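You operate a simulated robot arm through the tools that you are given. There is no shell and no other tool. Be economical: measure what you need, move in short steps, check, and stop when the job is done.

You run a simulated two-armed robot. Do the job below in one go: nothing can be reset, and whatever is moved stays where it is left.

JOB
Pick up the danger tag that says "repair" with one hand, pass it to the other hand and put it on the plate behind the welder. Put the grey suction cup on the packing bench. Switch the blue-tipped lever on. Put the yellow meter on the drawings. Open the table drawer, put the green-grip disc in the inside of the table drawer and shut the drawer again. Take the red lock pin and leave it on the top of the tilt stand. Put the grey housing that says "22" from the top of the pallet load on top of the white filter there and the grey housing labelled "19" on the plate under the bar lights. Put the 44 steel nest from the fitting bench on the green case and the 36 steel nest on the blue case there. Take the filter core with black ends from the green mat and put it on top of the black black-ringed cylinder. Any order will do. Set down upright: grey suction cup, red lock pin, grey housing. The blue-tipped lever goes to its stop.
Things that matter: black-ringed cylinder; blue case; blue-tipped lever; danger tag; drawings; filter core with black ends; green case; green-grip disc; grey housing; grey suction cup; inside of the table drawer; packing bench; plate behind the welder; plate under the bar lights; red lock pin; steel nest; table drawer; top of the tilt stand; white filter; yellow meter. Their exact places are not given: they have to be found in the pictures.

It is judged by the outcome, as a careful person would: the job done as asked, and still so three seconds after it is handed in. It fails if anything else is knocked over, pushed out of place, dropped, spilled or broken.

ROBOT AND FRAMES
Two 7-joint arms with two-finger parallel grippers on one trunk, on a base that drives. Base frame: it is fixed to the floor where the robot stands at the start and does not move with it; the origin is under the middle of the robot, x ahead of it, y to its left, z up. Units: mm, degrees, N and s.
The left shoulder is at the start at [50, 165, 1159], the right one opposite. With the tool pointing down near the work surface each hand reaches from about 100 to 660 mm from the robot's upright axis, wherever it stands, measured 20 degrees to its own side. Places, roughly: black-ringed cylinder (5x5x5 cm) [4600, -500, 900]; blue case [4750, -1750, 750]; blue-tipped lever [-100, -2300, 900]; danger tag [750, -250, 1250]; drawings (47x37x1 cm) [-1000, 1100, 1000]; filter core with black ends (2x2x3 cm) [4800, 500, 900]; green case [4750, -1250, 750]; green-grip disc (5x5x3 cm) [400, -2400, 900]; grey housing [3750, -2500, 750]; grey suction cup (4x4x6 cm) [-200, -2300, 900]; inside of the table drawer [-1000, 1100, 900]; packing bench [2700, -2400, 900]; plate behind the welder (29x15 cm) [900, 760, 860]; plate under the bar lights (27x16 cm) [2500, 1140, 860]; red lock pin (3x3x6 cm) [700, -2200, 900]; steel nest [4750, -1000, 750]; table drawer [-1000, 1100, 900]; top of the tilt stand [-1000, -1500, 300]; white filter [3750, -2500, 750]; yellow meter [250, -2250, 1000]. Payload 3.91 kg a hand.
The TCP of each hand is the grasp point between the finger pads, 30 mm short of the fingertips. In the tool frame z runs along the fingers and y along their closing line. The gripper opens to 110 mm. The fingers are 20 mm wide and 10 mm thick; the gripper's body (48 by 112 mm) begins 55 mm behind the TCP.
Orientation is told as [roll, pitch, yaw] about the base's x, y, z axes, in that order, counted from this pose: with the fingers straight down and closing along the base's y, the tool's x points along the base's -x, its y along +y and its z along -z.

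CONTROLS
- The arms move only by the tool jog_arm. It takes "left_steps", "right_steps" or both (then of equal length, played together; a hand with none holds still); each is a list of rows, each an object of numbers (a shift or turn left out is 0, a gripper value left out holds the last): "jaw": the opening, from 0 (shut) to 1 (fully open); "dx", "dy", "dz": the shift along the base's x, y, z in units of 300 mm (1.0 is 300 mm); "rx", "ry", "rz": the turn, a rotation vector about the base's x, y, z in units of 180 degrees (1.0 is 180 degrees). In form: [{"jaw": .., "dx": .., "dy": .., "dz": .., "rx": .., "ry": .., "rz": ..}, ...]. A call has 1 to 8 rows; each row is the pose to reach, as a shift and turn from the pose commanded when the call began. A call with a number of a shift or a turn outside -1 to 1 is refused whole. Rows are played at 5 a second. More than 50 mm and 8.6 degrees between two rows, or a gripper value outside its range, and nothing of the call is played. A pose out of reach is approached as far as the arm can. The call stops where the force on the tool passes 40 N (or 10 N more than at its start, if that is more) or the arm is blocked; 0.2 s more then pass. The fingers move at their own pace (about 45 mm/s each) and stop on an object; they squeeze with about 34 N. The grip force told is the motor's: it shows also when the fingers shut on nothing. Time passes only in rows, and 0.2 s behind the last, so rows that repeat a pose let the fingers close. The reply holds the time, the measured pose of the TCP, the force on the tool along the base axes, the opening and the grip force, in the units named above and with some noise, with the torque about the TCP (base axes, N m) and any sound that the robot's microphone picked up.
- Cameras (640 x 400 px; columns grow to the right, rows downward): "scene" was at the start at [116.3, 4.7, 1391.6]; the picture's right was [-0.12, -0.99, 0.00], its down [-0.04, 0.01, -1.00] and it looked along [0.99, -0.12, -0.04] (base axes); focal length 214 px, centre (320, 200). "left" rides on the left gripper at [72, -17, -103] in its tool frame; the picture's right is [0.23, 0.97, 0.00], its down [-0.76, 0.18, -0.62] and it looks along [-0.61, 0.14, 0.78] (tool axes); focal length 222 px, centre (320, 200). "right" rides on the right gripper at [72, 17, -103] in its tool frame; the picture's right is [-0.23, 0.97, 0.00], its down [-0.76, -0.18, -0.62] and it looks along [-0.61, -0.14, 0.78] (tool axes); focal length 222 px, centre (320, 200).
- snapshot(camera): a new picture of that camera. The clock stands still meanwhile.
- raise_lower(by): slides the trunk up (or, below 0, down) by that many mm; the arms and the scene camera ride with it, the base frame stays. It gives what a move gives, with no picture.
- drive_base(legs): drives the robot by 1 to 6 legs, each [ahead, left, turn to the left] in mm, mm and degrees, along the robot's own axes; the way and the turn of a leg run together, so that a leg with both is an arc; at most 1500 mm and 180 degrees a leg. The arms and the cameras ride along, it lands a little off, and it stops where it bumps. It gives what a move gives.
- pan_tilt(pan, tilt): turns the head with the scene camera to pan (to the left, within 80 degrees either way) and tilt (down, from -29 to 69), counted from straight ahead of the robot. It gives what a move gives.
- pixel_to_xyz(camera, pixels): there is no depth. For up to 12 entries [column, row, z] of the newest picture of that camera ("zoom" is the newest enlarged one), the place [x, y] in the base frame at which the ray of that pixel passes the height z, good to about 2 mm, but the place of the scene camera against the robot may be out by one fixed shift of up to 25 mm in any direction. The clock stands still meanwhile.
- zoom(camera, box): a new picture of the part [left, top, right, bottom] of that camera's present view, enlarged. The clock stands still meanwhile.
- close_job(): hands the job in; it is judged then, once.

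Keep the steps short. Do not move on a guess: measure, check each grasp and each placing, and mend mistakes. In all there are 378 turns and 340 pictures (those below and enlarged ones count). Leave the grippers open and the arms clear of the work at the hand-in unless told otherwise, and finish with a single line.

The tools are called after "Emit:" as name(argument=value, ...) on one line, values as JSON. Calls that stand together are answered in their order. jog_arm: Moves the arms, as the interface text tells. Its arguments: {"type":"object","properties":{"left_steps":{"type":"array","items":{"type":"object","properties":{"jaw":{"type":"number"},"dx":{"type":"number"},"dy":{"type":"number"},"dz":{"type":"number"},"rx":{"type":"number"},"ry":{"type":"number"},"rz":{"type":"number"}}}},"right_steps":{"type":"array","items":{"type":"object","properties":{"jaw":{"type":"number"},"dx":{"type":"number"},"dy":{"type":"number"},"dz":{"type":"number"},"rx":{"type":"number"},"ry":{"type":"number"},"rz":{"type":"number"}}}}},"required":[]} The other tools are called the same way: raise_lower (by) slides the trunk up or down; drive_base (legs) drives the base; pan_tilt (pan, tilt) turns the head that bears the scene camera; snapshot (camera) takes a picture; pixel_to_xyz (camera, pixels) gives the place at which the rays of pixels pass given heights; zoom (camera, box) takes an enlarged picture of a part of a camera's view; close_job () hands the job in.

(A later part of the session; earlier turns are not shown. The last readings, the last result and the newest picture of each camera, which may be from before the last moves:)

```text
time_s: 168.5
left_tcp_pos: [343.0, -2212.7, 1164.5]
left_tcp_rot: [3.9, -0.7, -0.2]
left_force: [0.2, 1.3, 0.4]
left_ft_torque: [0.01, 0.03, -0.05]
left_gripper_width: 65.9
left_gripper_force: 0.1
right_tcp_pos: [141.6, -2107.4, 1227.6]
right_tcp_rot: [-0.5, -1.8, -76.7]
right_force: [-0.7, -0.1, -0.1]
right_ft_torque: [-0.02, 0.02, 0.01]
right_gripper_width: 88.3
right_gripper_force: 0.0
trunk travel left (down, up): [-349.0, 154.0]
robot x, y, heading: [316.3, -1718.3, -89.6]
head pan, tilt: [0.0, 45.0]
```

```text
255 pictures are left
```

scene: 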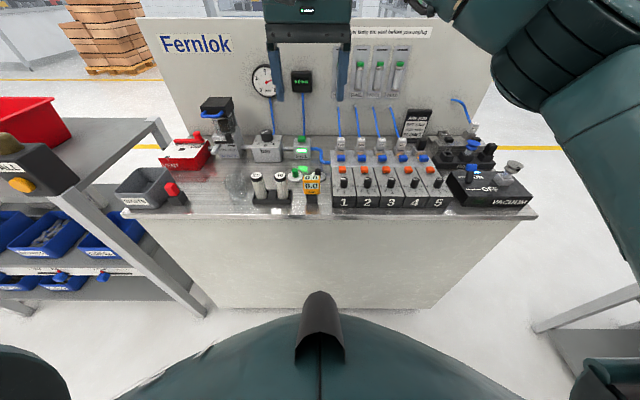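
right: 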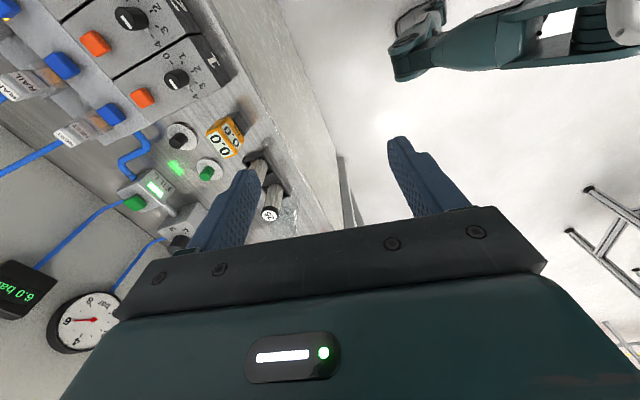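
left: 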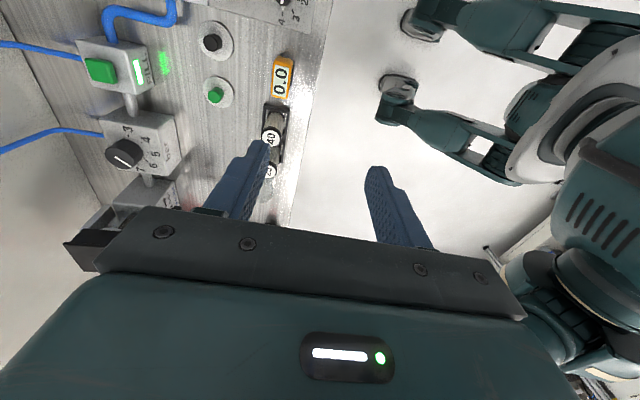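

Emit:
zoom(camera="left", box=[190, 20, 350, 130])

Emit:
pixel_to_xyz(camera="left", pixels=[[283, 78, 945], [275, 60, 942], [272, 97, 942], [292, 62, 942], [288, 99, 942], [215, 95, 905], [222, 92, 885]])

```text
3.64 times, centred on (270, 75) of left
```

zoom: 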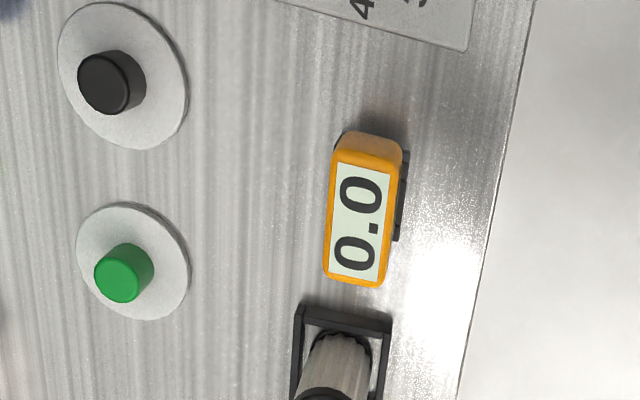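

```text
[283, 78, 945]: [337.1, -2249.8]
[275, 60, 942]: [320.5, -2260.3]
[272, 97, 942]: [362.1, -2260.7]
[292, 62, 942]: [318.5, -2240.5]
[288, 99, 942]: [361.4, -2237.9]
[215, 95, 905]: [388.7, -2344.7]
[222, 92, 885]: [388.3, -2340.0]
```

The meter's centre is (341,-2250). I'll go down over it, straightening the 4° roll.

Emit:
jog_arm(left_steps=[{"dx": -0.005, "dy": -0.06, "dz": -0.13, "rx": -0.021}, {"dx": -0.005, "dy": -0.124, "dz": -0.26, "rx": -0.021}, {"dx": -0.005, "dy": -0.124, "dz": -0.4, "rx": -0.021}, {"dx": -0.005, "dy": -0.124, "dz": -0.5, "rx": -0.021}, {"dx": -0.005, "dy": -0.124, "dz": -0.5, "rx": -0.021}])

Emit:
snapshot(camera="left")

```text
time_s: 169.7
left_tcp_pos: [342.2, -2249.2, 1012.5]
left_tcp_rot: [-0.2, -0.6, -0.3]
left_force: [0.0, 0.3, -1.0]
left_ft_torque: [-0.02, -0.02, -0.01]
left_gripper_width: 66.1
left_gripper_force: 0.0
right_tcp_pos: [141.7, -2107.0, 1228.2]
right_tcp_rot: [-0.5, -1.7, -76.6]
right_force: [0.4, 0.6, 0.0]
right_ft_torque: [-0.02, 0.01, -0.03]
right_gripper_width: 87.8
right_gripper_force: 0.0
trunk travel left (down, up): [-349.0, 154.0]
robot x, y, heading: [316.9, -1717.8, -89.4]
head pan, tilt: [0.0, 45.0]
```

```text
253 pictures are left
```

left: 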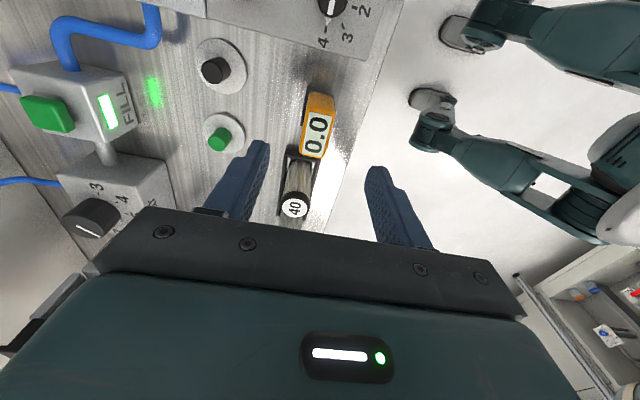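

Emit:
jog_arm(left_steps=[{"dz": -0.1}, {"dz": -0.2}, {"dz": -0.25}, {"dz": -0.25}])

Emit:
snapshot(camera="left")

```text
time_s: 170.7
left_tcp_pos: [341.3, -2248.1, 938.7]
left_tcp_rot: [-0.1, -0.8, -0.3]
left_force: [0.0, -0.4, 0.0]
left_ft_torque: [0.03, 0.04, 0.0]
left_gripper_width: 66.2
left_gripper_force: 0.0
right_tcp_pos: [141.8, -2105.3, 1227.4]
right_tcp_rot: [-0.5, -1.8, -76.7]
right_force: [-0.3, 0.3, -0.4]
right_ft_torque: [-0.02, 0.02, -0.01]
right_gripper_width: 87.8
right_gripper_force: 0.0
trunk travel left (down, up): [-349.0, 154.0]
robot x, y, heading: [316.8, -1716.7, -89.7]
head pan, tilt: [0.0, 45.0]
```

```text
252 pictures are left
```

left: 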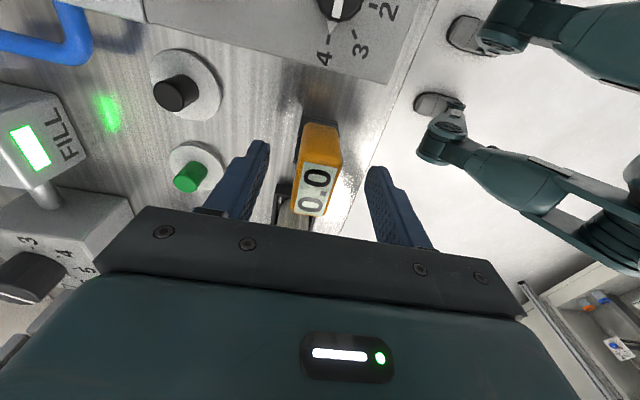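

Meter is between the fingers. Close and lift.

Emit:
jog_arm(left_steps=[{"jaw": 0.0}, {"jaw": 0.0}, {"jaw": 0.0}, {"jaw": 0.0, "dz": 0.03}, {"dz": 0.1}, {"dz": 0.22}, {"dz": 0.36}, {"dz": 0.5}])

Emit:
snapshot(camera="left")

```text
time_s: 172.5
left_tcp_pos: [340.7, -2246.4, 1089.3]
left_tcp_rot: [-0.1, -0.7, -0.3]
left_force: [0.4, -0.2, -0.3]
left_ft_torque: [0.01, 0.03, 0.0]
left_gripper_width: 23.3
left_gripper_force: 33.8
right_tcp_pos: [139.7, -2105.3, 1229.4]
right_tcp_rot: [-0.6, -1.8, -76.7]
right_force: [-1.1, 0.0, -0.2]
right_ft_torque: [0.03, 0.0, 0.03]
right_gripper_width: 87.9
right_gripper_force: 0.1
trunk travel left (down, up): [-349.0, 154.0]
robot x, y, heading: [318.0, -1717.2, -89.9]
head pan, tilt: [0.0, 45.0]
```

```text
251 pictures are left
```

left: 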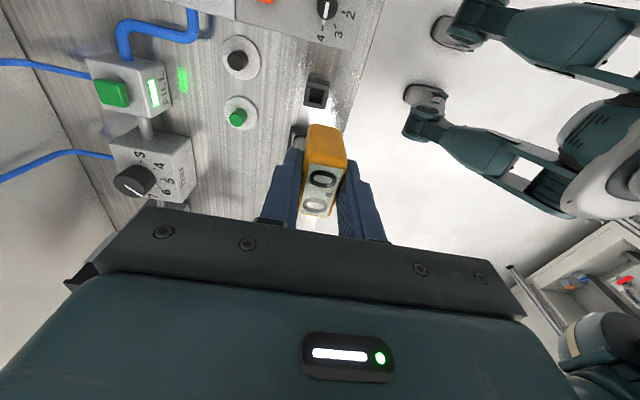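

Meter held (23 mm), its socket stays on the bench. Now the disc with the right hand: lift the left away, drive 140 left.

Emit:
jog_arm(left_steps=[{"dz": 0.12}, {"dz": 0.25, "dx": 0.05}, {"dz": 0.37, "dx": 0.1}, {"dz": 0.5, "dx": 0.2}, {"dz": 0.5, "dx": 0.35}, {"dz": 0.5, "dx": 0.5}, {"dz": 0.5, "dx": 0.6, "dy": 0.1}])

Emit:
drive_base(legs=[[0, 140, 0]])

Emit:
jog_arm(right_steps=[{"dx": 0.12, "dy": -0.08, "rz": -0.035}, {"dx": 0.24, "dy": -0.16, "rz": -0.07}, {"dx": 0.35, "dy": -0.24, "rz": -0.075}, {"dx": 0.38, "dy": -0.38, "dz": -0.04, "rz": -0.075}, {"dx": 0.38, "dy": -0.5, "dz": -0.12, "rz": -0.075}, {"dx": 0.38, "dy": -0.58, "dz": -0.22, "rz": -0.075}])

Emit:
snapshot(camera="right")

```text
time_s: 174.1
left_tcp_pos: [523.2, -2216.5, 1240.4]
left_tcp_rot: [-0.2, -0.7, -0.3]
left_force: [-0.3, 0.5, -0.8]
left_ft_torque: [-0.02, 0.01, 0.02]
left_gripper_width: 23.3
left_gripper_force: 34.4
right_tcp_pos: [143.1, -2105.6, 1228.8]
right_tcp_rot: [-0.6, -1.9, -76.7]
right_force: [-0.2, -0.3, 0.2]
right_ft_torque: [-0.03, -0.01, 0.01]
right_gripper_width: 88.1
right_gripper_force: 0.1
trunk travel left (down, up): [-349.0, 154.0]
robot x, y, heading: [315.7, -1718.8, -89.7]
head pan, tilt: [0.0, 45.0]
```

```text
time_s: 176.0
left_tcp_pos: [663.0, -2216.5, 1238.9]
left_tcp_rot: [0.0, -0.8, -0.1]
left_force: [0.3, 0.9, -0.8]
left_ft_torque: [-0.02, 0.02, -0.03]
left_gripper_width: 23.1
left_gripper_force: 33.8
right_tcp_pos: [282.9, -2104.3, 1227.7]
right_tcp_rot: [-0.7, -1.7, -76.8]
right_force: [0.1, 0.3, 0.0]
right_ft_torque: [-0.02, 0.03, -0.01]
right_gripper_width: 88.1
right_gripper_force: 0.0
trunk travel left (down, up): [-349.0, 154.0]
robot x, y, heading: [458.8, -1717.4, -89.6]
head pan, tilt: [0.0, 45.0]
```

```text
time_s: 177.4
left_tcp_pos: [662.9, -2216.5, 1238.2]
left_tcp_rot: [0.0, -0.7, -0.2]
left_force: [0.8, 0.2, -1.1]
left_ft_torque: [0.01, -0.05, 0.01]
left_gripper_width: 23.1
left_gripper_force: 34.0
right_tcp_pos: [396.4, -2280.3, 1163.0]
right_tcp_rot: [-0.6, -1.7, -90.2]
right_force: [0.8, -0.8, 0.2]
right_ft_torque: [-0.01, -0.02, 0.01]
right_gripper_width: 87.8
right_gripper_force: 0.1
trunk travel left (down, up): [-349.0, 154.0]
robot x, y, heading: [461.1, -1716.1, -89.4]
head pan, tilt: [0.0, 45.0]
```

```text
250 pictures are left
```

right: 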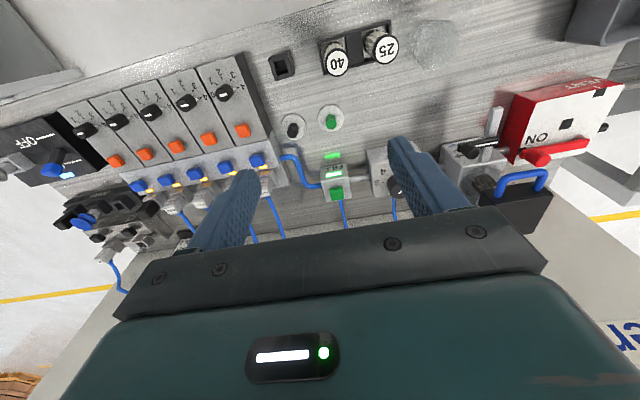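

Emit:
zoom(camera="right", box=[270, 80, 400, 170])

Emit:
pixel_to_xyz(camera="right", pixels=[[330, 118, 882], [331, 122, 905], [331, 122, 912], [331, 118, 880], [315, 118, 882], [345, 116, 882], [333, 155, 900]])

```text
4.44 times, centred on (335, 125) of right
```

zoom: 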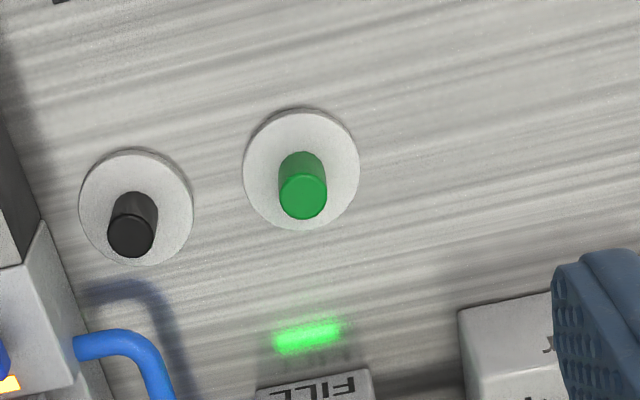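

```text
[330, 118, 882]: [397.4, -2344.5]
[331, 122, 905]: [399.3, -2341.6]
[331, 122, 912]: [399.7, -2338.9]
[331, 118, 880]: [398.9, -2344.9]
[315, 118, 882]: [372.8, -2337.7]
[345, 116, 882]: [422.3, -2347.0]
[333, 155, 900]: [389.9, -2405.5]
```

Emit:
jog_arm(right_steps=[{"dx": 0.007, "dy": -0.08, "dz": -0.12, "jaw": 0.45}, {"dx": 0.007, "dy": -0.16, "dz": -0.24}, {"dx": 0.007, "dy": -0.21, "dz": -0.38}, {"dx": 0.007, "dy": -0.21, "dz": -0.53}, {"dx": 0.007, "dy": -0.21, "dz": -0.66}, {"dx": 0.007, "dy": -0.21, "dz": -0.75}, {"dx": 0.007, "dy": -0.21, "dz": -0.75}])

Emit:
snapshot(camera="right")

```text
time_s: 179.0
left_tcp_pos: [662.7, -2215.8, 1239.6]
left_tcp_rot: [-0.1, -0.7, -0.2]
left_force: [0.6, -0.1, -1.1]
left_ft_torque: [-0.02, -0.02, -0.01]
left_gripper_width: 23.1
left_gripper_force: 33.9
right_tcp_pos: [398.1, -2340.9, 938.4]
right_tcp_rot: [-0.5, -1.7, -90.2]
right_force: [0.3, 0.0, 1.0]
right_ft_torque: [0.02, 0.0, 0.02]
right_gripper_width: 49.4
right_gripper_force: 0.0
trunk travel left (down, up): [-349.0, 154.0]
robot x, y, heading: [456.1, -1715.3, -89.6]
head pan, tilt: [0.0, 45.0]
```

```text
248 pictures are left
```

right: 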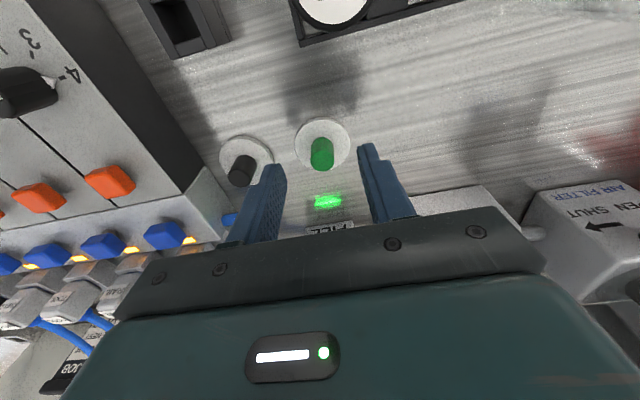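

Emit:
pixel_to_xyz(camera="right", pixels=[[322, 144, 900], [322, 144, 885], [322, 144, 870], [322, 161, 905], [322, 161, 890]])

```text
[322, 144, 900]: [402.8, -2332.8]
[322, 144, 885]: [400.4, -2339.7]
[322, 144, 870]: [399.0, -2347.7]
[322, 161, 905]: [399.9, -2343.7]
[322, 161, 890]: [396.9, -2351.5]
```

Emit:
jog_arm(right_steps=[{"dy": -0.015, "dz": -0.05}, {"dy": -0.017, "dz": -0.1}, {"dy": -0.017, "dz": -0.1, "jaw": 0.0}, {"dy": -0.017, "dz": -0.1}, {"dy": -0.017, "dz": -0.1}, {"dy": -0.017, "dz": -0.05}, {"dy": -0.017, "dz": 0.05}, {"dy": -0.017, "dz": 0.18}])

Emit:
snapshot(camera="right")

```text
time_s: 180.8
left_tcp_pos: [663.0, -2215.5, 1238.4]
left_tcp_rot: [0.0, -0.7, -0.2]
left_force: [-0.9, 0.0, -0.3]
left_ft_torque: [-0.01, -0.03, -0.03]
left_gripper_width: 22.9
left_gripper_force: 34.3
right_tcp_pos: [398.0, -2345.1, 991.5]
right_tcp_rot: [-0.5, -1.6, -90.2]
right_force: [0.6, 0.1, -1.0]
right_ft_torque: [0.01, -0.05, 0.01]
right_gripper_width: 16.3
right_gripper_force: 33.8
trunk travel left (down, up): [-349.0, 154.0]
robot x, y, heading: [459.1, -1712.4, -89.6]
head pan, tilt: [0.0, 45.0]
```

```text
247 pictures are left
```

right: 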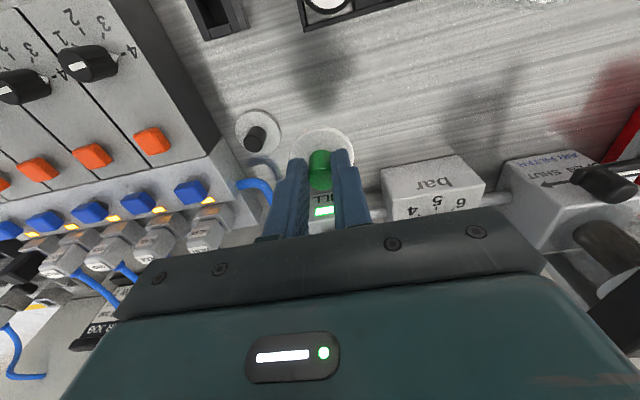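

Disc held. Raise and fold both hands, then drive: back, right, back along the corridor, turn to face the drawer table.

Emit:
jog_arm(right_steps=[{"dz": 0.15}, {"dz": 0.3}, {"dz": 0.45, "dy": 0.05}, {"dz": 0.6, "dy": 0.12}, {"dz": 0.7, "dy": 0.24}, {"dz": 0.75, "dy": 0.38, "dx": -0.05}, {"dz": 0.75, "dy": 0.5, "dx": -0.1}], left_steps=[{"dx": -0.02}, {"dx": -0.05}, {"dx": -0.05, "dy": 0.05}, {"dx": -0.05, "dy": 0.1}, {"dx": -0.05, "dy": 0.15}, {"dx": -0.05, "dy": 0.2}, {"dx": -0.05, "dy": 0.25}])

Emit:
drive_base(legs=[[-650, 0, 0], [0, -650, 0], [-1300, 0, 0], [-950, 0, 0], [0, 0, -90]])

Emit:
pan_tilt(pan=0, tilt=35)

Emit:
snapshot(camera="scene")

```text
time_s: 182.4
left_tcp_pos: [646.8, -2141.2, 1239.4]
left_tcp_rot: [-0.1, -0.8, -0.2]
left_force: [0.0, 0.0, -1.1]
left_ft_torque: [0.02, -0.04, -0.01]
left_gripper_width: 23.2
left_gripper_force: 33.5
right_tcp_pos: [368.9, -2194.3, 1217.0]
right_tcp_rot: [-0.5, -1.8, -90.4]
right_force: [-0.6, 0.0, -0.1]
right_ft_torque: [-0.01, 0.0, 0.0]
right_gripper_width: 15.8
right_gripper_force: 33.9
trunk travel left (down, up): [-349.0, 154.0]
robot x, y, heading: [455.7, -1720.2, -89.6]
head pan, tilt: [0.0, 45.0]
```

```text
time_s: 186.0
left_tcp_pos: [643.5, -1484.4, 1238.5]
left_tcp_rot: [0.1, -0.7, 0.2]
left_force: [0.2, -0.6, -0.6]
left_ft_torque: [0.0, 0.02, 0.01]
left_gripper_width: 23.4
left_gripper_force: 33.4
right_tcp_pos: [364.7, -1540.6, 1215.8]
right_tcp_rot: [-0.5, -1.7, -89.7]
right_force: [-0.4, 0.0, -1.3]
right_ft_torque: [-0.03, 0.01, -0.02]
right_gripper_width: 16.2
right_gripper_force: 33.6
trunk travel left (down, up): [-349.0, 154.0]
robot x, y, heading: [453.4, -1059.7, -89.5]
head pan, tilt: [0.0, 45.0]
stopped in leg 1: the robot was blocked; the commanded pose is now the measured one
```

```text
time_s: 186.7
left_tcp_pos: [644.6, -1485.2, 1237.8]
left_tcp_rot: [0.1, -0.7, 0.2]
left_force: [0.1, 0.2, -0.8]
left_ft_torque: [-0.02, 0.0, 0.0]
left_gripper_width: 23.3
left_gripper_force: 34.3
right_tcp_pos: [365.7, -1541.7, 1214.5]
right_tcp_rot: [-0.5, -1.5, -89.7]
right_force: [-0.7, -0.2, -0.5]
right_ft_torque: [0.01, 0.0, 0.0]
right_gripper_width: 16.4
right_gripper_force: 33.7
trunk travel left (down, up): [-349.0, 154.0]
robot x, y, heading: [450.9, -1059.2, -89.0]
head pan, tilt: [0.0, 35.0]
```

```text
246 pictures are left
```

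scene: 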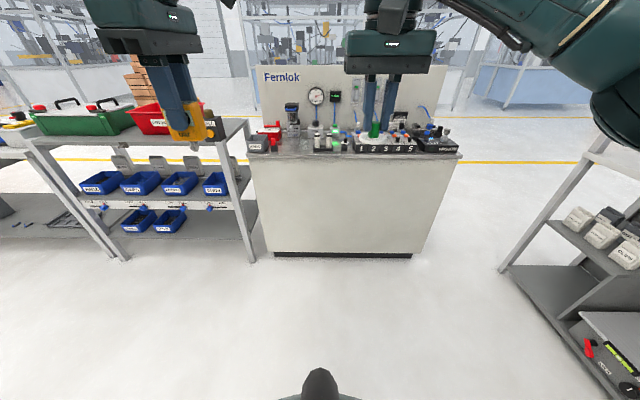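

Something (a rail near door 3) is behind. I'll go ahead a bit, sidestep right to x≈-250, then back up the corridor.

Emit:
drive_base(legs=[[80, 0, -1], [0, -690, 0], [-1200, 0, 0], [-850, 0, 0]])

```text
time_s: 203.7
left_tcp_pos: [-27.9, 505.4, 1239.0]
left_tcp_rot: [0.0, -0.7, -1.1]
left_force: [-0.4, 0.1, -0.3]
left_ft_torque: [0.01, 0.02, 0.03]
left_gripper_width: 23.1
left_gripper_force: 33.9
right_tcp_pos: [-306.8, 455.1, 1216.1]
right_tcp_rot: [-0.6, -1.8, -91.1]
right_force: [-0.1, 0.0, 0.0]
right_ft_torque: [0.01, 0.03, 0.02]
right_gripper_width: 16.4
right_gripper_force: 34.3
trunk travel left (down, up): [-349.0, 154.0]
robot x, y, heading: [-211.4, 932.4, -90.6]
head pan, tilt: [0.0, 35.0]
```

Emit:
drive_base(legs=[[0, 0, -89.4]])

Emit:
snapshot(camera="scene")

```text
time_s: 207.9
left_tcp_pos: [-634.1, 741.5, 1240.3]
left_tcp_rot: [-0.1, -0.7, -90.0]
left_force: [0.5, -0.4, -0.2]
left_ft_torque: [-0.03, 0.02, 0.03]
left_gripper_width: 23.3
left_gripper_force: 34.1
right_tcp_pos: [-690.4, 1019.2, 1217.4]
right_tcp_rot: [-0.6, -1.7, -179.9]
right_force: [-1.3, -0.6, -0.2]
right_ft_torque: [0.01, 0.01, 0.04]
right_gripper_width: 17.0
right_gripper_force: 34.4
trunk travel left (down, up): [-349.0, 154.0]
robot x, y, heading: [-210.2, 929.7, -179.4]
head pan, tilt: [0.0, 35.0]
```

```text
245 pictures are left
```

scene: 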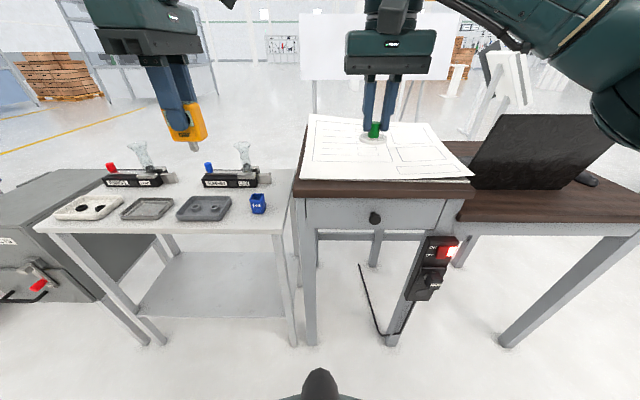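

The table is in view: drawings around (390,150), drawer knob at (376,217). I'll measure them.

Emit:
pixel_to_xyz(camera="scene", pixels=[[318, 115, 1000], [428, 122, 1000], [472, 175, 1000], [302, 180, 1000], [376, 217, 900], [376, 217, 880], [308, 200, 950], [463, 222, 900], [475, 185, 1000], [500, 115, 1200], [300, 193, 1000]])

Emit:
zoom(camera="scene", box=[280, 90, 500, 260])

```text
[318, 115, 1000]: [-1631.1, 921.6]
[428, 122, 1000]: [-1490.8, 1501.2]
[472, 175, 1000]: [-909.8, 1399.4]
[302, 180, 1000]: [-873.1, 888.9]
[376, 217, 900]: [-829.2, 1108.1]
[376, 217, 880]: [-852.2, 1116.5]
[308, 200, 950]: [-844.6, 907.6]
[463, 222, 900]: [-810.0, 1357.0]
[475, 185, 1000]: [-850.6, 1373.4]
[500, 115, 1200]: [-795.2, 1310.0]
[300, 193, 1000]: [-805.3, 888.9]
```

```text
2.35 times, centred on (390, 175) of scene
```

zoom: 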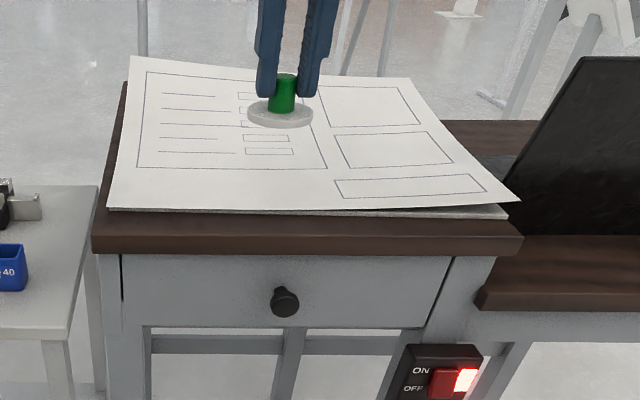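

Emit:
raise_lower(by=120)

Emit:
drive_base(legs=[[0, -180, -0.6], [150, 0, 0]])

Emit:
snapshot(camera="scene")

Emit:
snapshot(camera="left")

```text
time_s: 209.4
left_tcp_pos: [-634.3, 741.2, 1359.5]
left_tcp_rot: [-0.1, -0.7, -90.0]
left_force: [0.5, 0.0, -0.7]
left_ft_torque: [0.01, 0.01, 0.01]
left_gripper_width: 23.2
left_gripper_force: 33.4
right_tcp_pos: [-690.3, 1018.3, 1336.7]
right_tcp_rot: [-0.5, -1.8, -180.0]
right_force: [-0.4, -0.5, -0.8]
right_ft_torque: [0.02, 0.01, -0.01]
right_gripper_width: 17.2
right_gripper_force: 34.1
trunk travel left (down, up): [-469.0, 34.0]
robot x, y, heading: [-209.4, 930.9, -179.6]
head pan, tilt: [0.0, 35.0]
```

```text
time_s: 212.6
left_tcp_pos: [-787.8, 926.6, 1359.9]
left_tcp_rot: [-0.1, -0.7, -90.7]
left_force: [-0.4, 0.0, -0.8]
left_ft_torque: [0.03, -0.03, 0.01]
left_gripper_width: 23.2
left_gripper_force: 33.8
right_tcp_pos: [-840.2, 1204.7, 1337.4]
right_tcp_rot: [-0.5, -1.8, 179.4]
right_force: [0.0, -0.7, -0.6]
right_ft_torque: [0.01, -0.03, 0.0]
right_gripper_width: 17.5
right_gripper_force: 33.7
trunk travel left (down, up): [-469.0, 34.0]
robot x, y, heading: [-358.6, 1111.3, 179.9]
head pan, tilt: [0.0, 35.0]
```

```text
243 pictures are left
```

scene: 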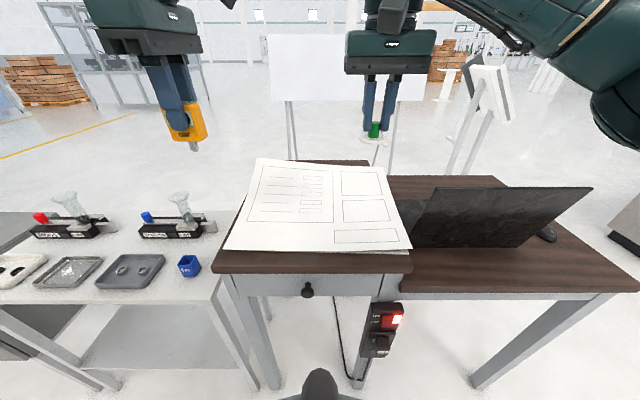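

```text
242 pictures are left
```

left: 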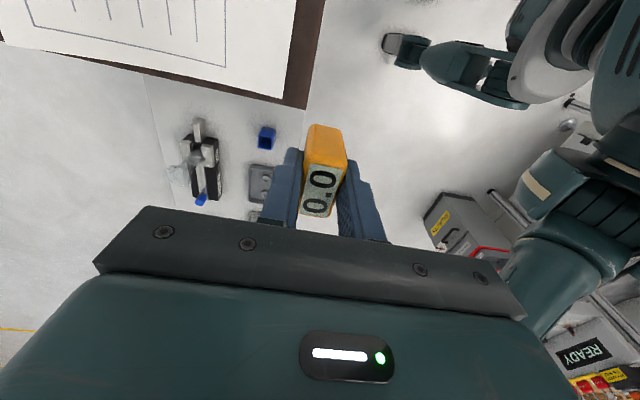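

I'll bring the left hand over the drawings while tilting the meter toward lying (60° about x).

Emit:
pixel_to_xyz(camera="left", pixels=[[280, 101, 1040], [280, 101, 1020], [280, 101, 1000]])

Emit:
jog_arm(left_steps=[{"dx": -0.08, "dy": 0.06, "rx": 0.045}, {"dx": -0.16, "dy": 0.12, "rx": 0.09}, {"dx": -0.24, "dy": 0.18, "rx": 0.135}, {"dx": -0.32, "dy": 0.24, "rx": 0.18}, {"dx": -0.4, "dy": 0.3, "rx": 0.225, "dz": -0.06}, {"dx": -0.46, "dy": 0.36, "rx": 0.27, "dz": -0.12}, {"dx": -0.5, "dy": 0.42, "rx": 0.31, "dz": -0.22}, {"dx": -0.5, "dy": 0.45, "rx": 0.333, "dz": -0.35}])

Emit:
snapshot(camera="left")

Emit:
snapshot(camera="scene")

```text
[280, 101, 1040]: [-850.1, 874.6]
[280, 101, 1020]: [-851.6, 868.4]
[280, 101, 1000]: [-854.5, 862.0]
```

```text
time_s: 214.3
left_tcp_pos: [-937.7, 1061.8, 1251.6]
left_tcp_rot: [-1.3, 59.3, -91.4]
left_force: [-0.6, -0.2, -0.6]
left_ft_torque: [-0.01, 0.01, -0.01]
left_gripper_width: 23.2
left_gripper_force: 34.3
right_tcp_pos: [-839.4, 1203.3, 1337.6]
right_tcp_rot: [-0.5, -1.9, 179.4]
right_force: [-0.2, 0.6, -0.1]
right_ft_torque: [-0.02, 0.01, -0.01]
right_gripper_width: 17.5
right_gripper_force: 34.1
trunk travel left (down, up): [-469.0, 34.0]
robot x, y, heading: [-362.0, 1112.1, 179.9]
head pan, tilt: [0.0, 35.0]
```

```text
241 pictures are left
```

left: 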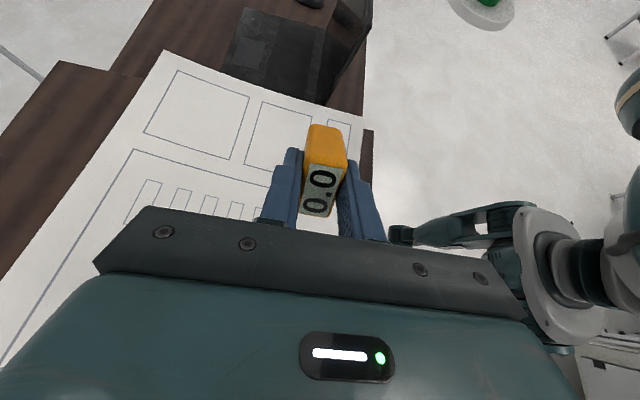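

```text
240 pictures are left
```

scene: 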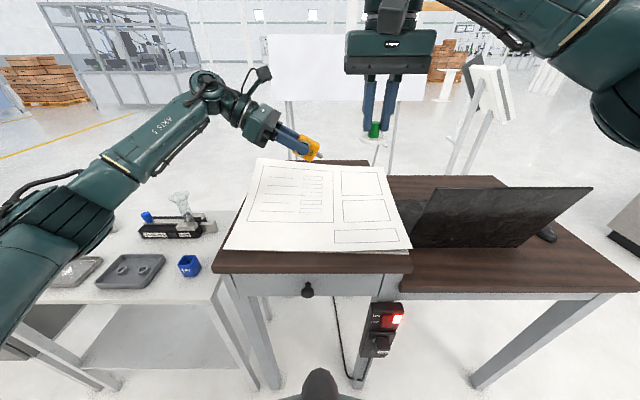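

Emit:
pixel_to_xyz(camera="left", pixels=[[361, 117, 1040], [361, 117, 1020], [361, 117, 1000], [361, 117, 980], [361, 117, 960], [162, 52, 1000], [162, 52, 970]])

```text
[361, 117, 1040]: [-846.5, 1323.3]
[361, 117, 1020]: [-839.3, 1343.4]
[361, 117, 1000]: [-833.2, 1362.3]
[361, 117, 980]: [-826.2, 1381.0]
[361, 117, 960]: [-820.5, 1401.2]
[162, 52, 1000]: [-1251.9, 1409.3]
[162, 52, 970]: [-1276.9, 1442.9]
```

Drawings lie at z≈1025. I'll descend to about z 1085, then slowly.

Emit:
jog_arm(left_steps=[{"dx": -0.05, "dz": -0.14}, {"dx": -0.1, "dz": -0.28}, {"dx": -0.1, "dz": -0.42}, {"dx": -0.1, "dz": -0.55}])

Emit:
snapshot(camera="left")

Emit:
zoom(camera="scene", box=[200, 120, 430, 280])

```text
time_s: 215.3
left_tcp_pos: [-966.3, 1064.6, 1088.7]
left_tcp_rot: [-1.3, 59.4, -91.4]
left_force: [-0.2, 0.1, -0.1]
left_ft_torque: [0.0, -0.03, 0.0]
left_gripper_width: 23.1
left_gripper_force: 34.0
right_tcp_pos: [-839.6, 1205.5, 1337.0]
right_tcp_rot: [-0.4, -1.8, 179.4]
right_force: [0.0, -0.2, -0.2]
right_ft_torque: [0.02, -0.01, -0.02]
right_gripper_width: 17.1
right_gripper_force: 34.3
trunk travel left (down, up): [-469.0, 34.0]
robot x, y, heading: [-360.0, 1111.5, 180.2]
head pan, tilt: [0.0, 35.0]
```

```text
239 pictures are left
```

left: 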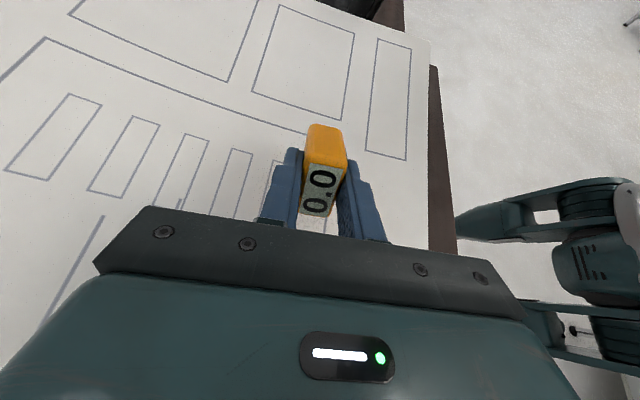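

```text
2.50 times, centred on (315, 200) of scene
```

zoom: 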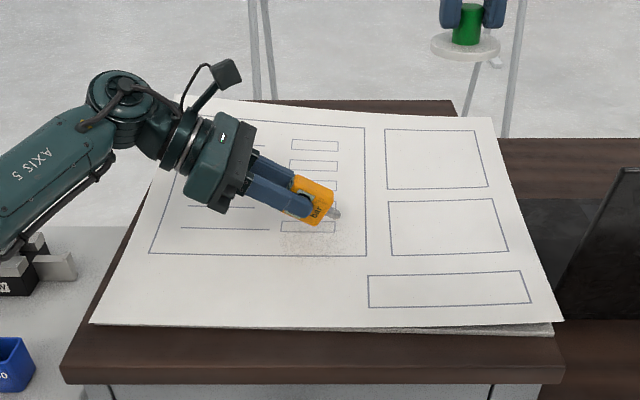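

Emit:
jog_arm(left_steps=[{"dz": -0.02}, {"dz": -0.04}, {"dz": -0.06}, {"dz": -0.08}])

Emit:
zoom(camera="scene", box=[260, 160, 380, 240])

```text
time_s: 216.3
left_tcp_pos: [-966.2, 1062.2, 1065.6]
left_tcp_rot: [-1.2, 59.3, -91.4]
left_force: [-0.7, -0.3, -0.1]
left_ft_torque: [-0.02, -0.02, -0.01]
left_gripper_width: 23.2
left_gripper_force: 34.0
right_tcp_pos: [-838.4, 1204.6, 1336.5]
right_tcp_rot: [-0.6, -1.9, 179.4]
right_force: [-0.1, 0.3, -0.7]
right_ft_torque: [-0.01, -0.01, -0.03]
right_gripper_width: 17.3
right_gripper_force: 34.0
trunk travel left (down, up): [-469.0, 34.0]
robot x, y, heading: [-360.0, 1114.9, 180.0]
head pan, tilt: [0.0, 35.0]
```

```text
5.00 times, centred on (320, 200) of scene
```

zoom: 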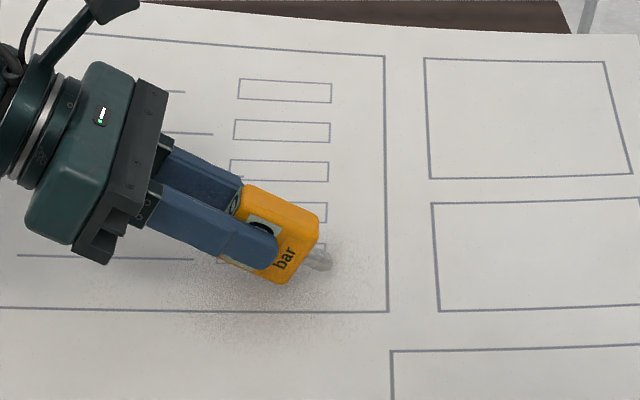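

Emit:
jog_arm(left_steps=[{"dz": -0.012}, {"dz": -0.024}, {"dz": -0.036}, {"dz": -0.048}, {"dz": -0.06}])

Emit:
zoom(camera="scene", box=[260, 160, 380, 240])

```text
time_s: 217.6
left_tcp_pos: [-965.6, 1061.5, 1051.8]
left_tcp_rot: [-1.7, 59.6, -91.7]
left_force: [-0.9, -2.4, 13.5]
left_ft_torque: [0.33, -0.07, 0.02]
left_gripper_width: 23.2
left_gripper_force: 34.0
right_tcp_pos: [-838.2, 1204.1, 1339.0]
right_tcp_rot: [-0.5, -1.9, 179.3]
right_force: [-0.2, -0.1, 0.6]
right_ft_torque: [0.03, 0.02, 0.01]
right_gripper_width: 17.5
right_gripper_force: 34.4
trunk travel left (down, up): [-469.0, 34.0]
robot x, y, heading: [-361.1, 1114.1, 179.8]
head pan, tilt: [0.0, 35.0]
```

```text
5.00 times, centred on (320, 200) of scene
```

zoom: 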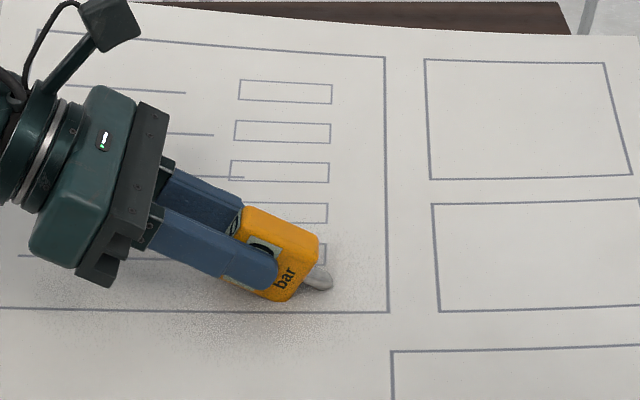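

Contact (13.5 N). Release and withdraw along the tool axis.

Emit:
jog_arm(left_steps=[{"dz": 0.006, "jaw": 0.3}, {"dz": 0.006, "jaw": 0.42}, {"dz": 0.006, "jaw": 0.5}, {"dy": -0.12, "dz": 0.08}, {"dy": -0.25, "dz": 0.17}, {"dy": -0.37, "dz": 0.28}, {"dy": -0.45, "dz": 0.42}, {"dy": -0.5, "dz": 0.56}])

Emit:
snapshot(camera="scene")

```text
time_s: 219.3
left_tcp_pos: [-966.2, 911.0, 1216.5]
left_tcp_rot: [-1.1, 59.2, -91.2]
left_force: [0.3, -0.1, -0.3]
left_ft_torque: [0.02, -0.01, 0.0]
left_gripper_width: 55.1
left_gripper_force: 0.1
right_tcp_pos: [-838.3, 1204.3, 1337.0]
right_tcp_rot: [-0.6, -1.9, 179.4]
right_force: [0.0, 0.1, -0.7]
right_ft_torque: [-0.02, 0.0, 0.0]
right_gripper_width: 17.2
right_gripper_force: 33.8
trunk travel left (down, up): [-469.0, 34.0]
robot x, y, heading: [-357.3, 1112.2, 179.7]
head pan, tilt: [0.0, 35.0]
```

```text
235 pictures are left
```

scene: 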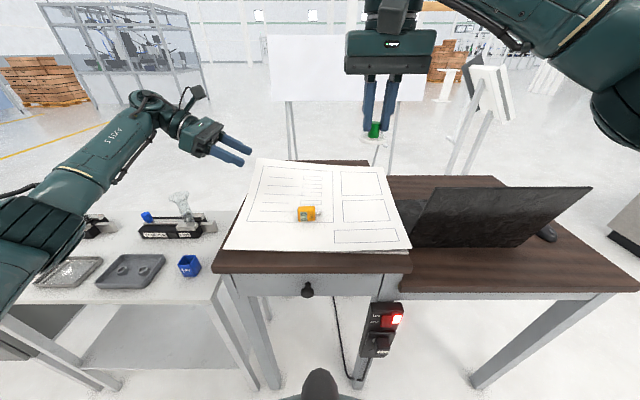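

The meter lies on the drawings. Next the drawer: I'll reorient the left hand to point forward (several turns).

Emit:
jog_arm(left_steps=[{"rx": -0.047, "dx": 0.08}, {"rx": -0.094, "dx": 0.16}, {"rx": -0.141, "dx": 0.24}, {"rx": -0.188, "dx": 0.32}, {"rx": -0.235, "dx": 0.4}, {"rx": -0.282, "dx": 0.48}, {"rx": -0.329, "dx": 0.56}])

Emit:
jog_arm(left_steps=[{"rz": -0.047}, {"rz": -0.094}, {"rz": -0.141, "dx": 0.05}, {"rz": -0.188, "dx": 0.1}, {"rz": -0.235, "dx": 0.15}, {"rz": -0.282, "dx": 0.15}, {"rz": -0.329, "dx": 0.15}, {"rz": -0.376, "dx": 0.15}])

Emit:
jog_arm(left_steps=[{"rz": -0.047}, {"rz": -0.094}, {"rz": -0.12}])

Emit:
jog_arm(left_steps=[{"ry": 0.047, "dz": -0.05}, {"ry": 0.094, "dz": -0.1}, {"ry": 0.141, "dz": -0.15}, {"ry": 0.188, "dz": -0.2}, {"ry": 0.235, "dz": -0.25}, {"ry": 0.282, "dz": -0.3}, {"ry": 0.329, "dz": -0.35}, {"ry": 0.376, "dz": -0.4}])

Emit:
snapshot(camera="left")

Emit:
snapshot(camera="scene")

```text
time_s: 220.9
left_tcp_pos: [-796.2, 913.6, 1217.3]
left_tcp_rot: [-0.3, -0.1, -90.6]
left_force: [0.4, 0.2, 0.6]
left_ft_torque: [0.01, 0.03, 0.04]
left_gripper_width: 54.8
left_gripper_force: 0.1
right_tcp_pos: [-837.7, 1205.7, 1337.8]
right_tcp_rot: [-0.6, -1.8, 179.4]
right_force: [0.3, -0.3, -0.3]
right_ft_torque: [0.03, 0.02, 0.01]
right_gripper_width: 17.4
right_gripper_force: 34.0
trunk travel left (down, up): [-469.0, 34.0]
robot x, y, heading: [-357.4, 1112.0, 179.7]
head pan, tilt: [0.0, 35.0]
```

```text
time_s: 222.8
left_tcp_pos: [-752.5, 912.4, 1214.8]
left_tcp_rot: [-0.1, 0.1, -158.5]
left_force: [-0.2, 0.5, 0.2]
left_ft_torque: [0.03, 0.01, -0.01]
left_gripper_width: 55.0
left_gripper_force: 0.1
right_tcp_pos: [-838.9, 1205.9, 1336.2]
right_tcp_rot: [-0.5, -1.8, 179.4]
right_force: [-0.1, 0.4, -0.1]
right_ft_torque: [0.0, 0.03, 0.01]
right_gripper_width: 17.5
right_gripper_force: 33.8
trunk travel left (down, up): [-469.0, 34.0]
robot x, y, heading: [-357.0, 1115.5, 179.9]
head pan, tilt: [0.0, 35.0]
```

```text
time_s: 223.6
left_tcp_pos: [-753.9, 911.8, 1216.2]
left_tcp_rot: [-0.1, 0.1, 179.9]
left_force: [-0.8, -0.1, -0.6]
left_ft_torque: [-0.01, -0.01, 0.01]
left_gripper_width: 54.8
left_gripper_force: 0.0
right_tcp_pos: [-839.4, 1204.7, 1337.1]
right_tcp_rot: [-0.6, -1.9, 179.4]
right_force: [-0.2, 0.1, 0.5]
right_ft_torque: [0.02, -0.03, -0.02]
right_gripper_width: 17.2
right_gripper_force: 33.9
trunk travel left (down, up): [-469.0, 34.0]
robot x, y, heading: [-358.1, 1111.4, 179.7]
head pan, tilt: [0.0, 35.0]
```

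```text
time_s: 225.3
left_tcp_pos: [-794.8, 918.0, 1103.1]
left_tcp_rot: [-0.4, -59.2, -180.0]
left_force: [-0.2, 0.3, -0.2]
left_ft_torque: [-0.01, 0.0, -0.02]
left_gripper_width: 55.2
left_gripper_force: 0.1
left hand out of reach, approached as far as the arm can: row 5, 6, 7, 8
right_tcp_pos: [-838.0, 1206.2, 1337.3]
right_tcp_rot: [-0.4, -1.8, 179.4]
right_force: [-0.1, -0.1, -0.6]
right_ft_torque: [0.01, -0.03, -0.03]
right_gripper_width: 17.2
right_gripper_force: 34.2
trunk travel left (down, up): [-469.0, 34.0]
robot x, y, heading: [-362.5, 1115.2, 179.6]
head pan, tilt: [0.0, 35.0]
```

```text
234 pictures are left
```

left: 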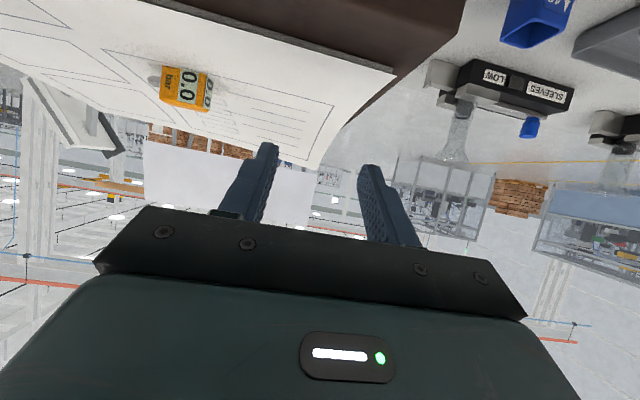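

```text
233 pictures are left
```

scene: 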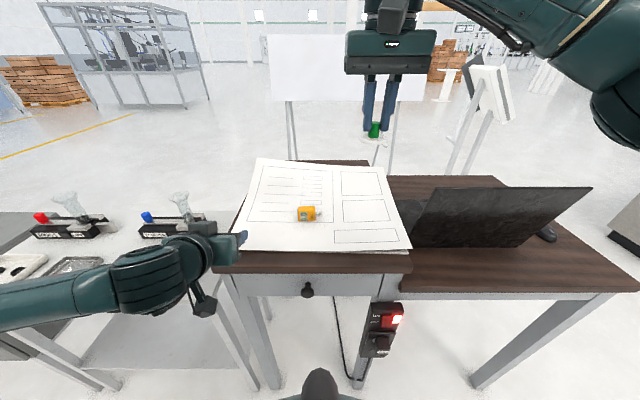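

I'll back up 200 and lower the trunk 230 so the left hand can point at the knob.

Emit:
drive_base(legs=[[-200, 0, 0]])

Emit:
raise_lower(by=-230)

Emit:
jog_arm(left_steps=[{"dy": 0.12, "ry": 0.04}, {"dy": 0.24, "ry": 0.08}, {"dy": 0.36, "ry": 0.1}, {"dy": 0.48, "ry": 0.1}, {"dy": 0.6, "ry": 0.1}])

Emit:
snapshot(camera="left")

Emit:
snapshot(camera="scene")

```text
time_s: 226.9
left_tcp_pos: [-596.4, 915.3, 1106.5]
left_tcp_rot: [-0.2, -59.2, -179.8]
left_force: [-0.1, 0.2, -0.1]
left_ft_torque: [0.02, 0.02, 0.01]
left_gripper_width: 55.0
left_gripper_force: 0.2
right_tcp_pos: [-642.3, 1204.6, 1336.8]
right_tcp_rot: [-0.5, -1.8, 179.6]
right_force: [0.5, 0.6, 0.1]
right_ft_torque: [0.0, 0.02, 0.0]
right_gripper_width: 17.2
right_gripper_force: 34.4
trunk travel left (down, up): [-469.0, 34.0]
robot x, y, heading: [-163.3, 1111.8, -179.8]
head pan, tilt: [0.0, 35.0]
```

```text
time_s: 229.4
left_tcp_pos: [-596.1, 916.2, 874.2]
left_tcp_rot: [-0.2, -59.1, -179.7]
left_force: [0.8, -0.2, 0.7]
left_ft_torque: [0.04, 0.02, 0.0]
left_gripper_width: 54.9
left_gripper_force: 0.1
right_tcp_pos: [-642.7, 1204.7, 1106.3]
right_tcp_rot: [-0.5, -1.8, 179.5]
right_force: [0.4, -1.6, 0.6]
right_ft_torque: [0.01, -0.02, 0.01]
right_gripper_width: 17.1
right_gripper_force: 34.0
trunk travel left (down, up): [-239.0, 264.0]
robot x, y, heading: [-165.6, 1113.5, -180.1]
head pan, tilt: [0.0, 35.0]
```

```text
time_s: 230.6
left_tcp_pos: [-597.3, 1099.5, 875.5]
left_tcp_rot: [-0.5, -77.3, -179.4]
left_force: [0.0, 0.3, -0.3]
left_ft_torque: [-0.05, -0.02, 0.03]
left_gripper_width: 55.0
left_gripper_force: 0.0
left hand out of reach, approached as far as the arm can: row 1
right_tcp_pos: [-641.6, 1203.9, 1107.2]
right_tcp_rot: [-0.6, -1.7, 179.5]
right_force: [-1.2, -0.7, -0.8]
right_ft_torque: [0.01, 0.0, 0.02]
right_gripper_width: 17.5
right_gripper_force: 33.9
trunk travel left (down, up): [-239.0, 264.0]
robot x, y, heading: [-164.0, 1113.4, -180.1]
head pan, tilt: [0.0, 35.0]
```

```text
232 pictures are left
```

left: 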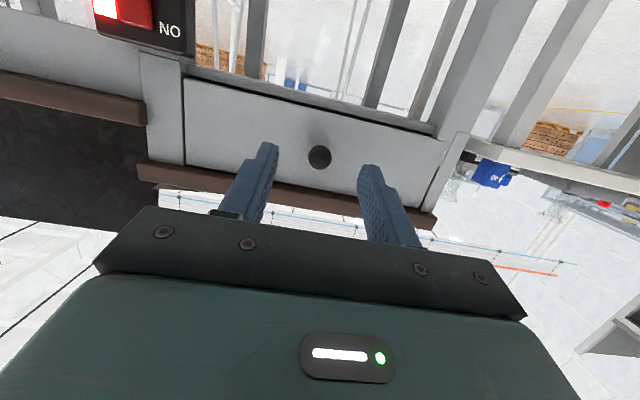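

```text
231 pictures are left
```

scene: 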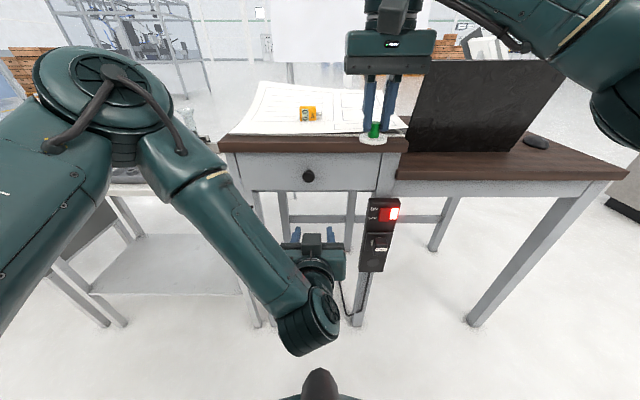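

Emit:
pixel_to_xyz(camera="left", pixels=[[319, 157, 860], [319, 157, 880], [319, 157, 900], [319, 157, 920], [319, 157, 940], [182, 78, 860], [437, 140, 880], [440, 225, 1000]])

Emit:
jog_arm(left_steps=[{"dz": 0.08}, {"dz": 0.15, "dx": -0.05}, {"dz": 0.2, "dx": -0.15}])

Emit:
snapshot(camera="left")

```text
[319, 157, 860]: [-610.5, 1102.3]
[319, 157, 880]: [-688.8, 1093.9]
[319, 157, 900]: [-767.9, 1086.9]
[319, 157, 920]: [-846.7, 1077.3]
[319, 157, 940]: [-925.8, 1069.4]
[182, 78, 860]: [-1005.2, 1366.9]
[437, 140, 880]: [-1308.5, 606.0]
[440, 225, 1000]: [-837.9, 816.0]
```

```text
time_s: 231.4
left_tcp_pos: [-643.2, 1098.0, 936.5]
left_tcp_rot: [-0.5, -77.1, -179.5]
left_force: [-0.2, -0.3, 0.8]
left_ft_torque: [0.03, -0.01, 0.01]
left_gripper_width: 55.0
left_gripper_force: 0.1
right_tcp_pos: [-642.7, 1203.0, 1107.2]
right_tcp_rot: [-0.5, -1.8, 179.6]
right_force: [-0.3, 0.4, -0.2]
right_ft_torque: [0.0, -0.01, -0.01]
right_gripper_width: 17.2
right_gripper_force: 34.0
trunk travel left (down, up): [-239.0, 264.0]
robot x, y, heading: [-165.0, 1113.0, -179.8]
head pan, tilt: [0.0, 35.0]
```

```text
230 pictures are left
```

left: 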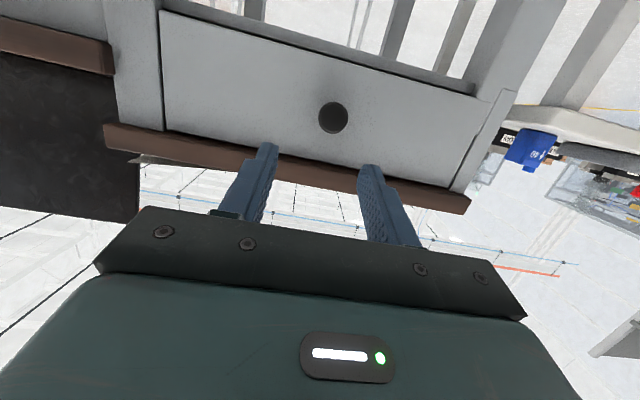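

Emit:
pixel_to_xyz(camera="left", pixels=[[333, 117, 880], [333, 117, 900], [333, 117, 920], [333, 117, 930], [333, 117, 940], [465, 200, 1000], [465, 200, 1020]])

```text
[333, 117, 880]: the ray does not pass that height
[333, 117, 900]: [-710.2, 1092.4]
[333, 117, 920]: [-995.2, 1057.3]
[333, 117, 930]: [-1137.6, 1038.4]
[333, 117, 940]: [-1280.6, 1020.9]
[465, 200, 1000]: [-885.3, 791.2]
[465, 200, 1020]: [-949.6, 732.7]
```

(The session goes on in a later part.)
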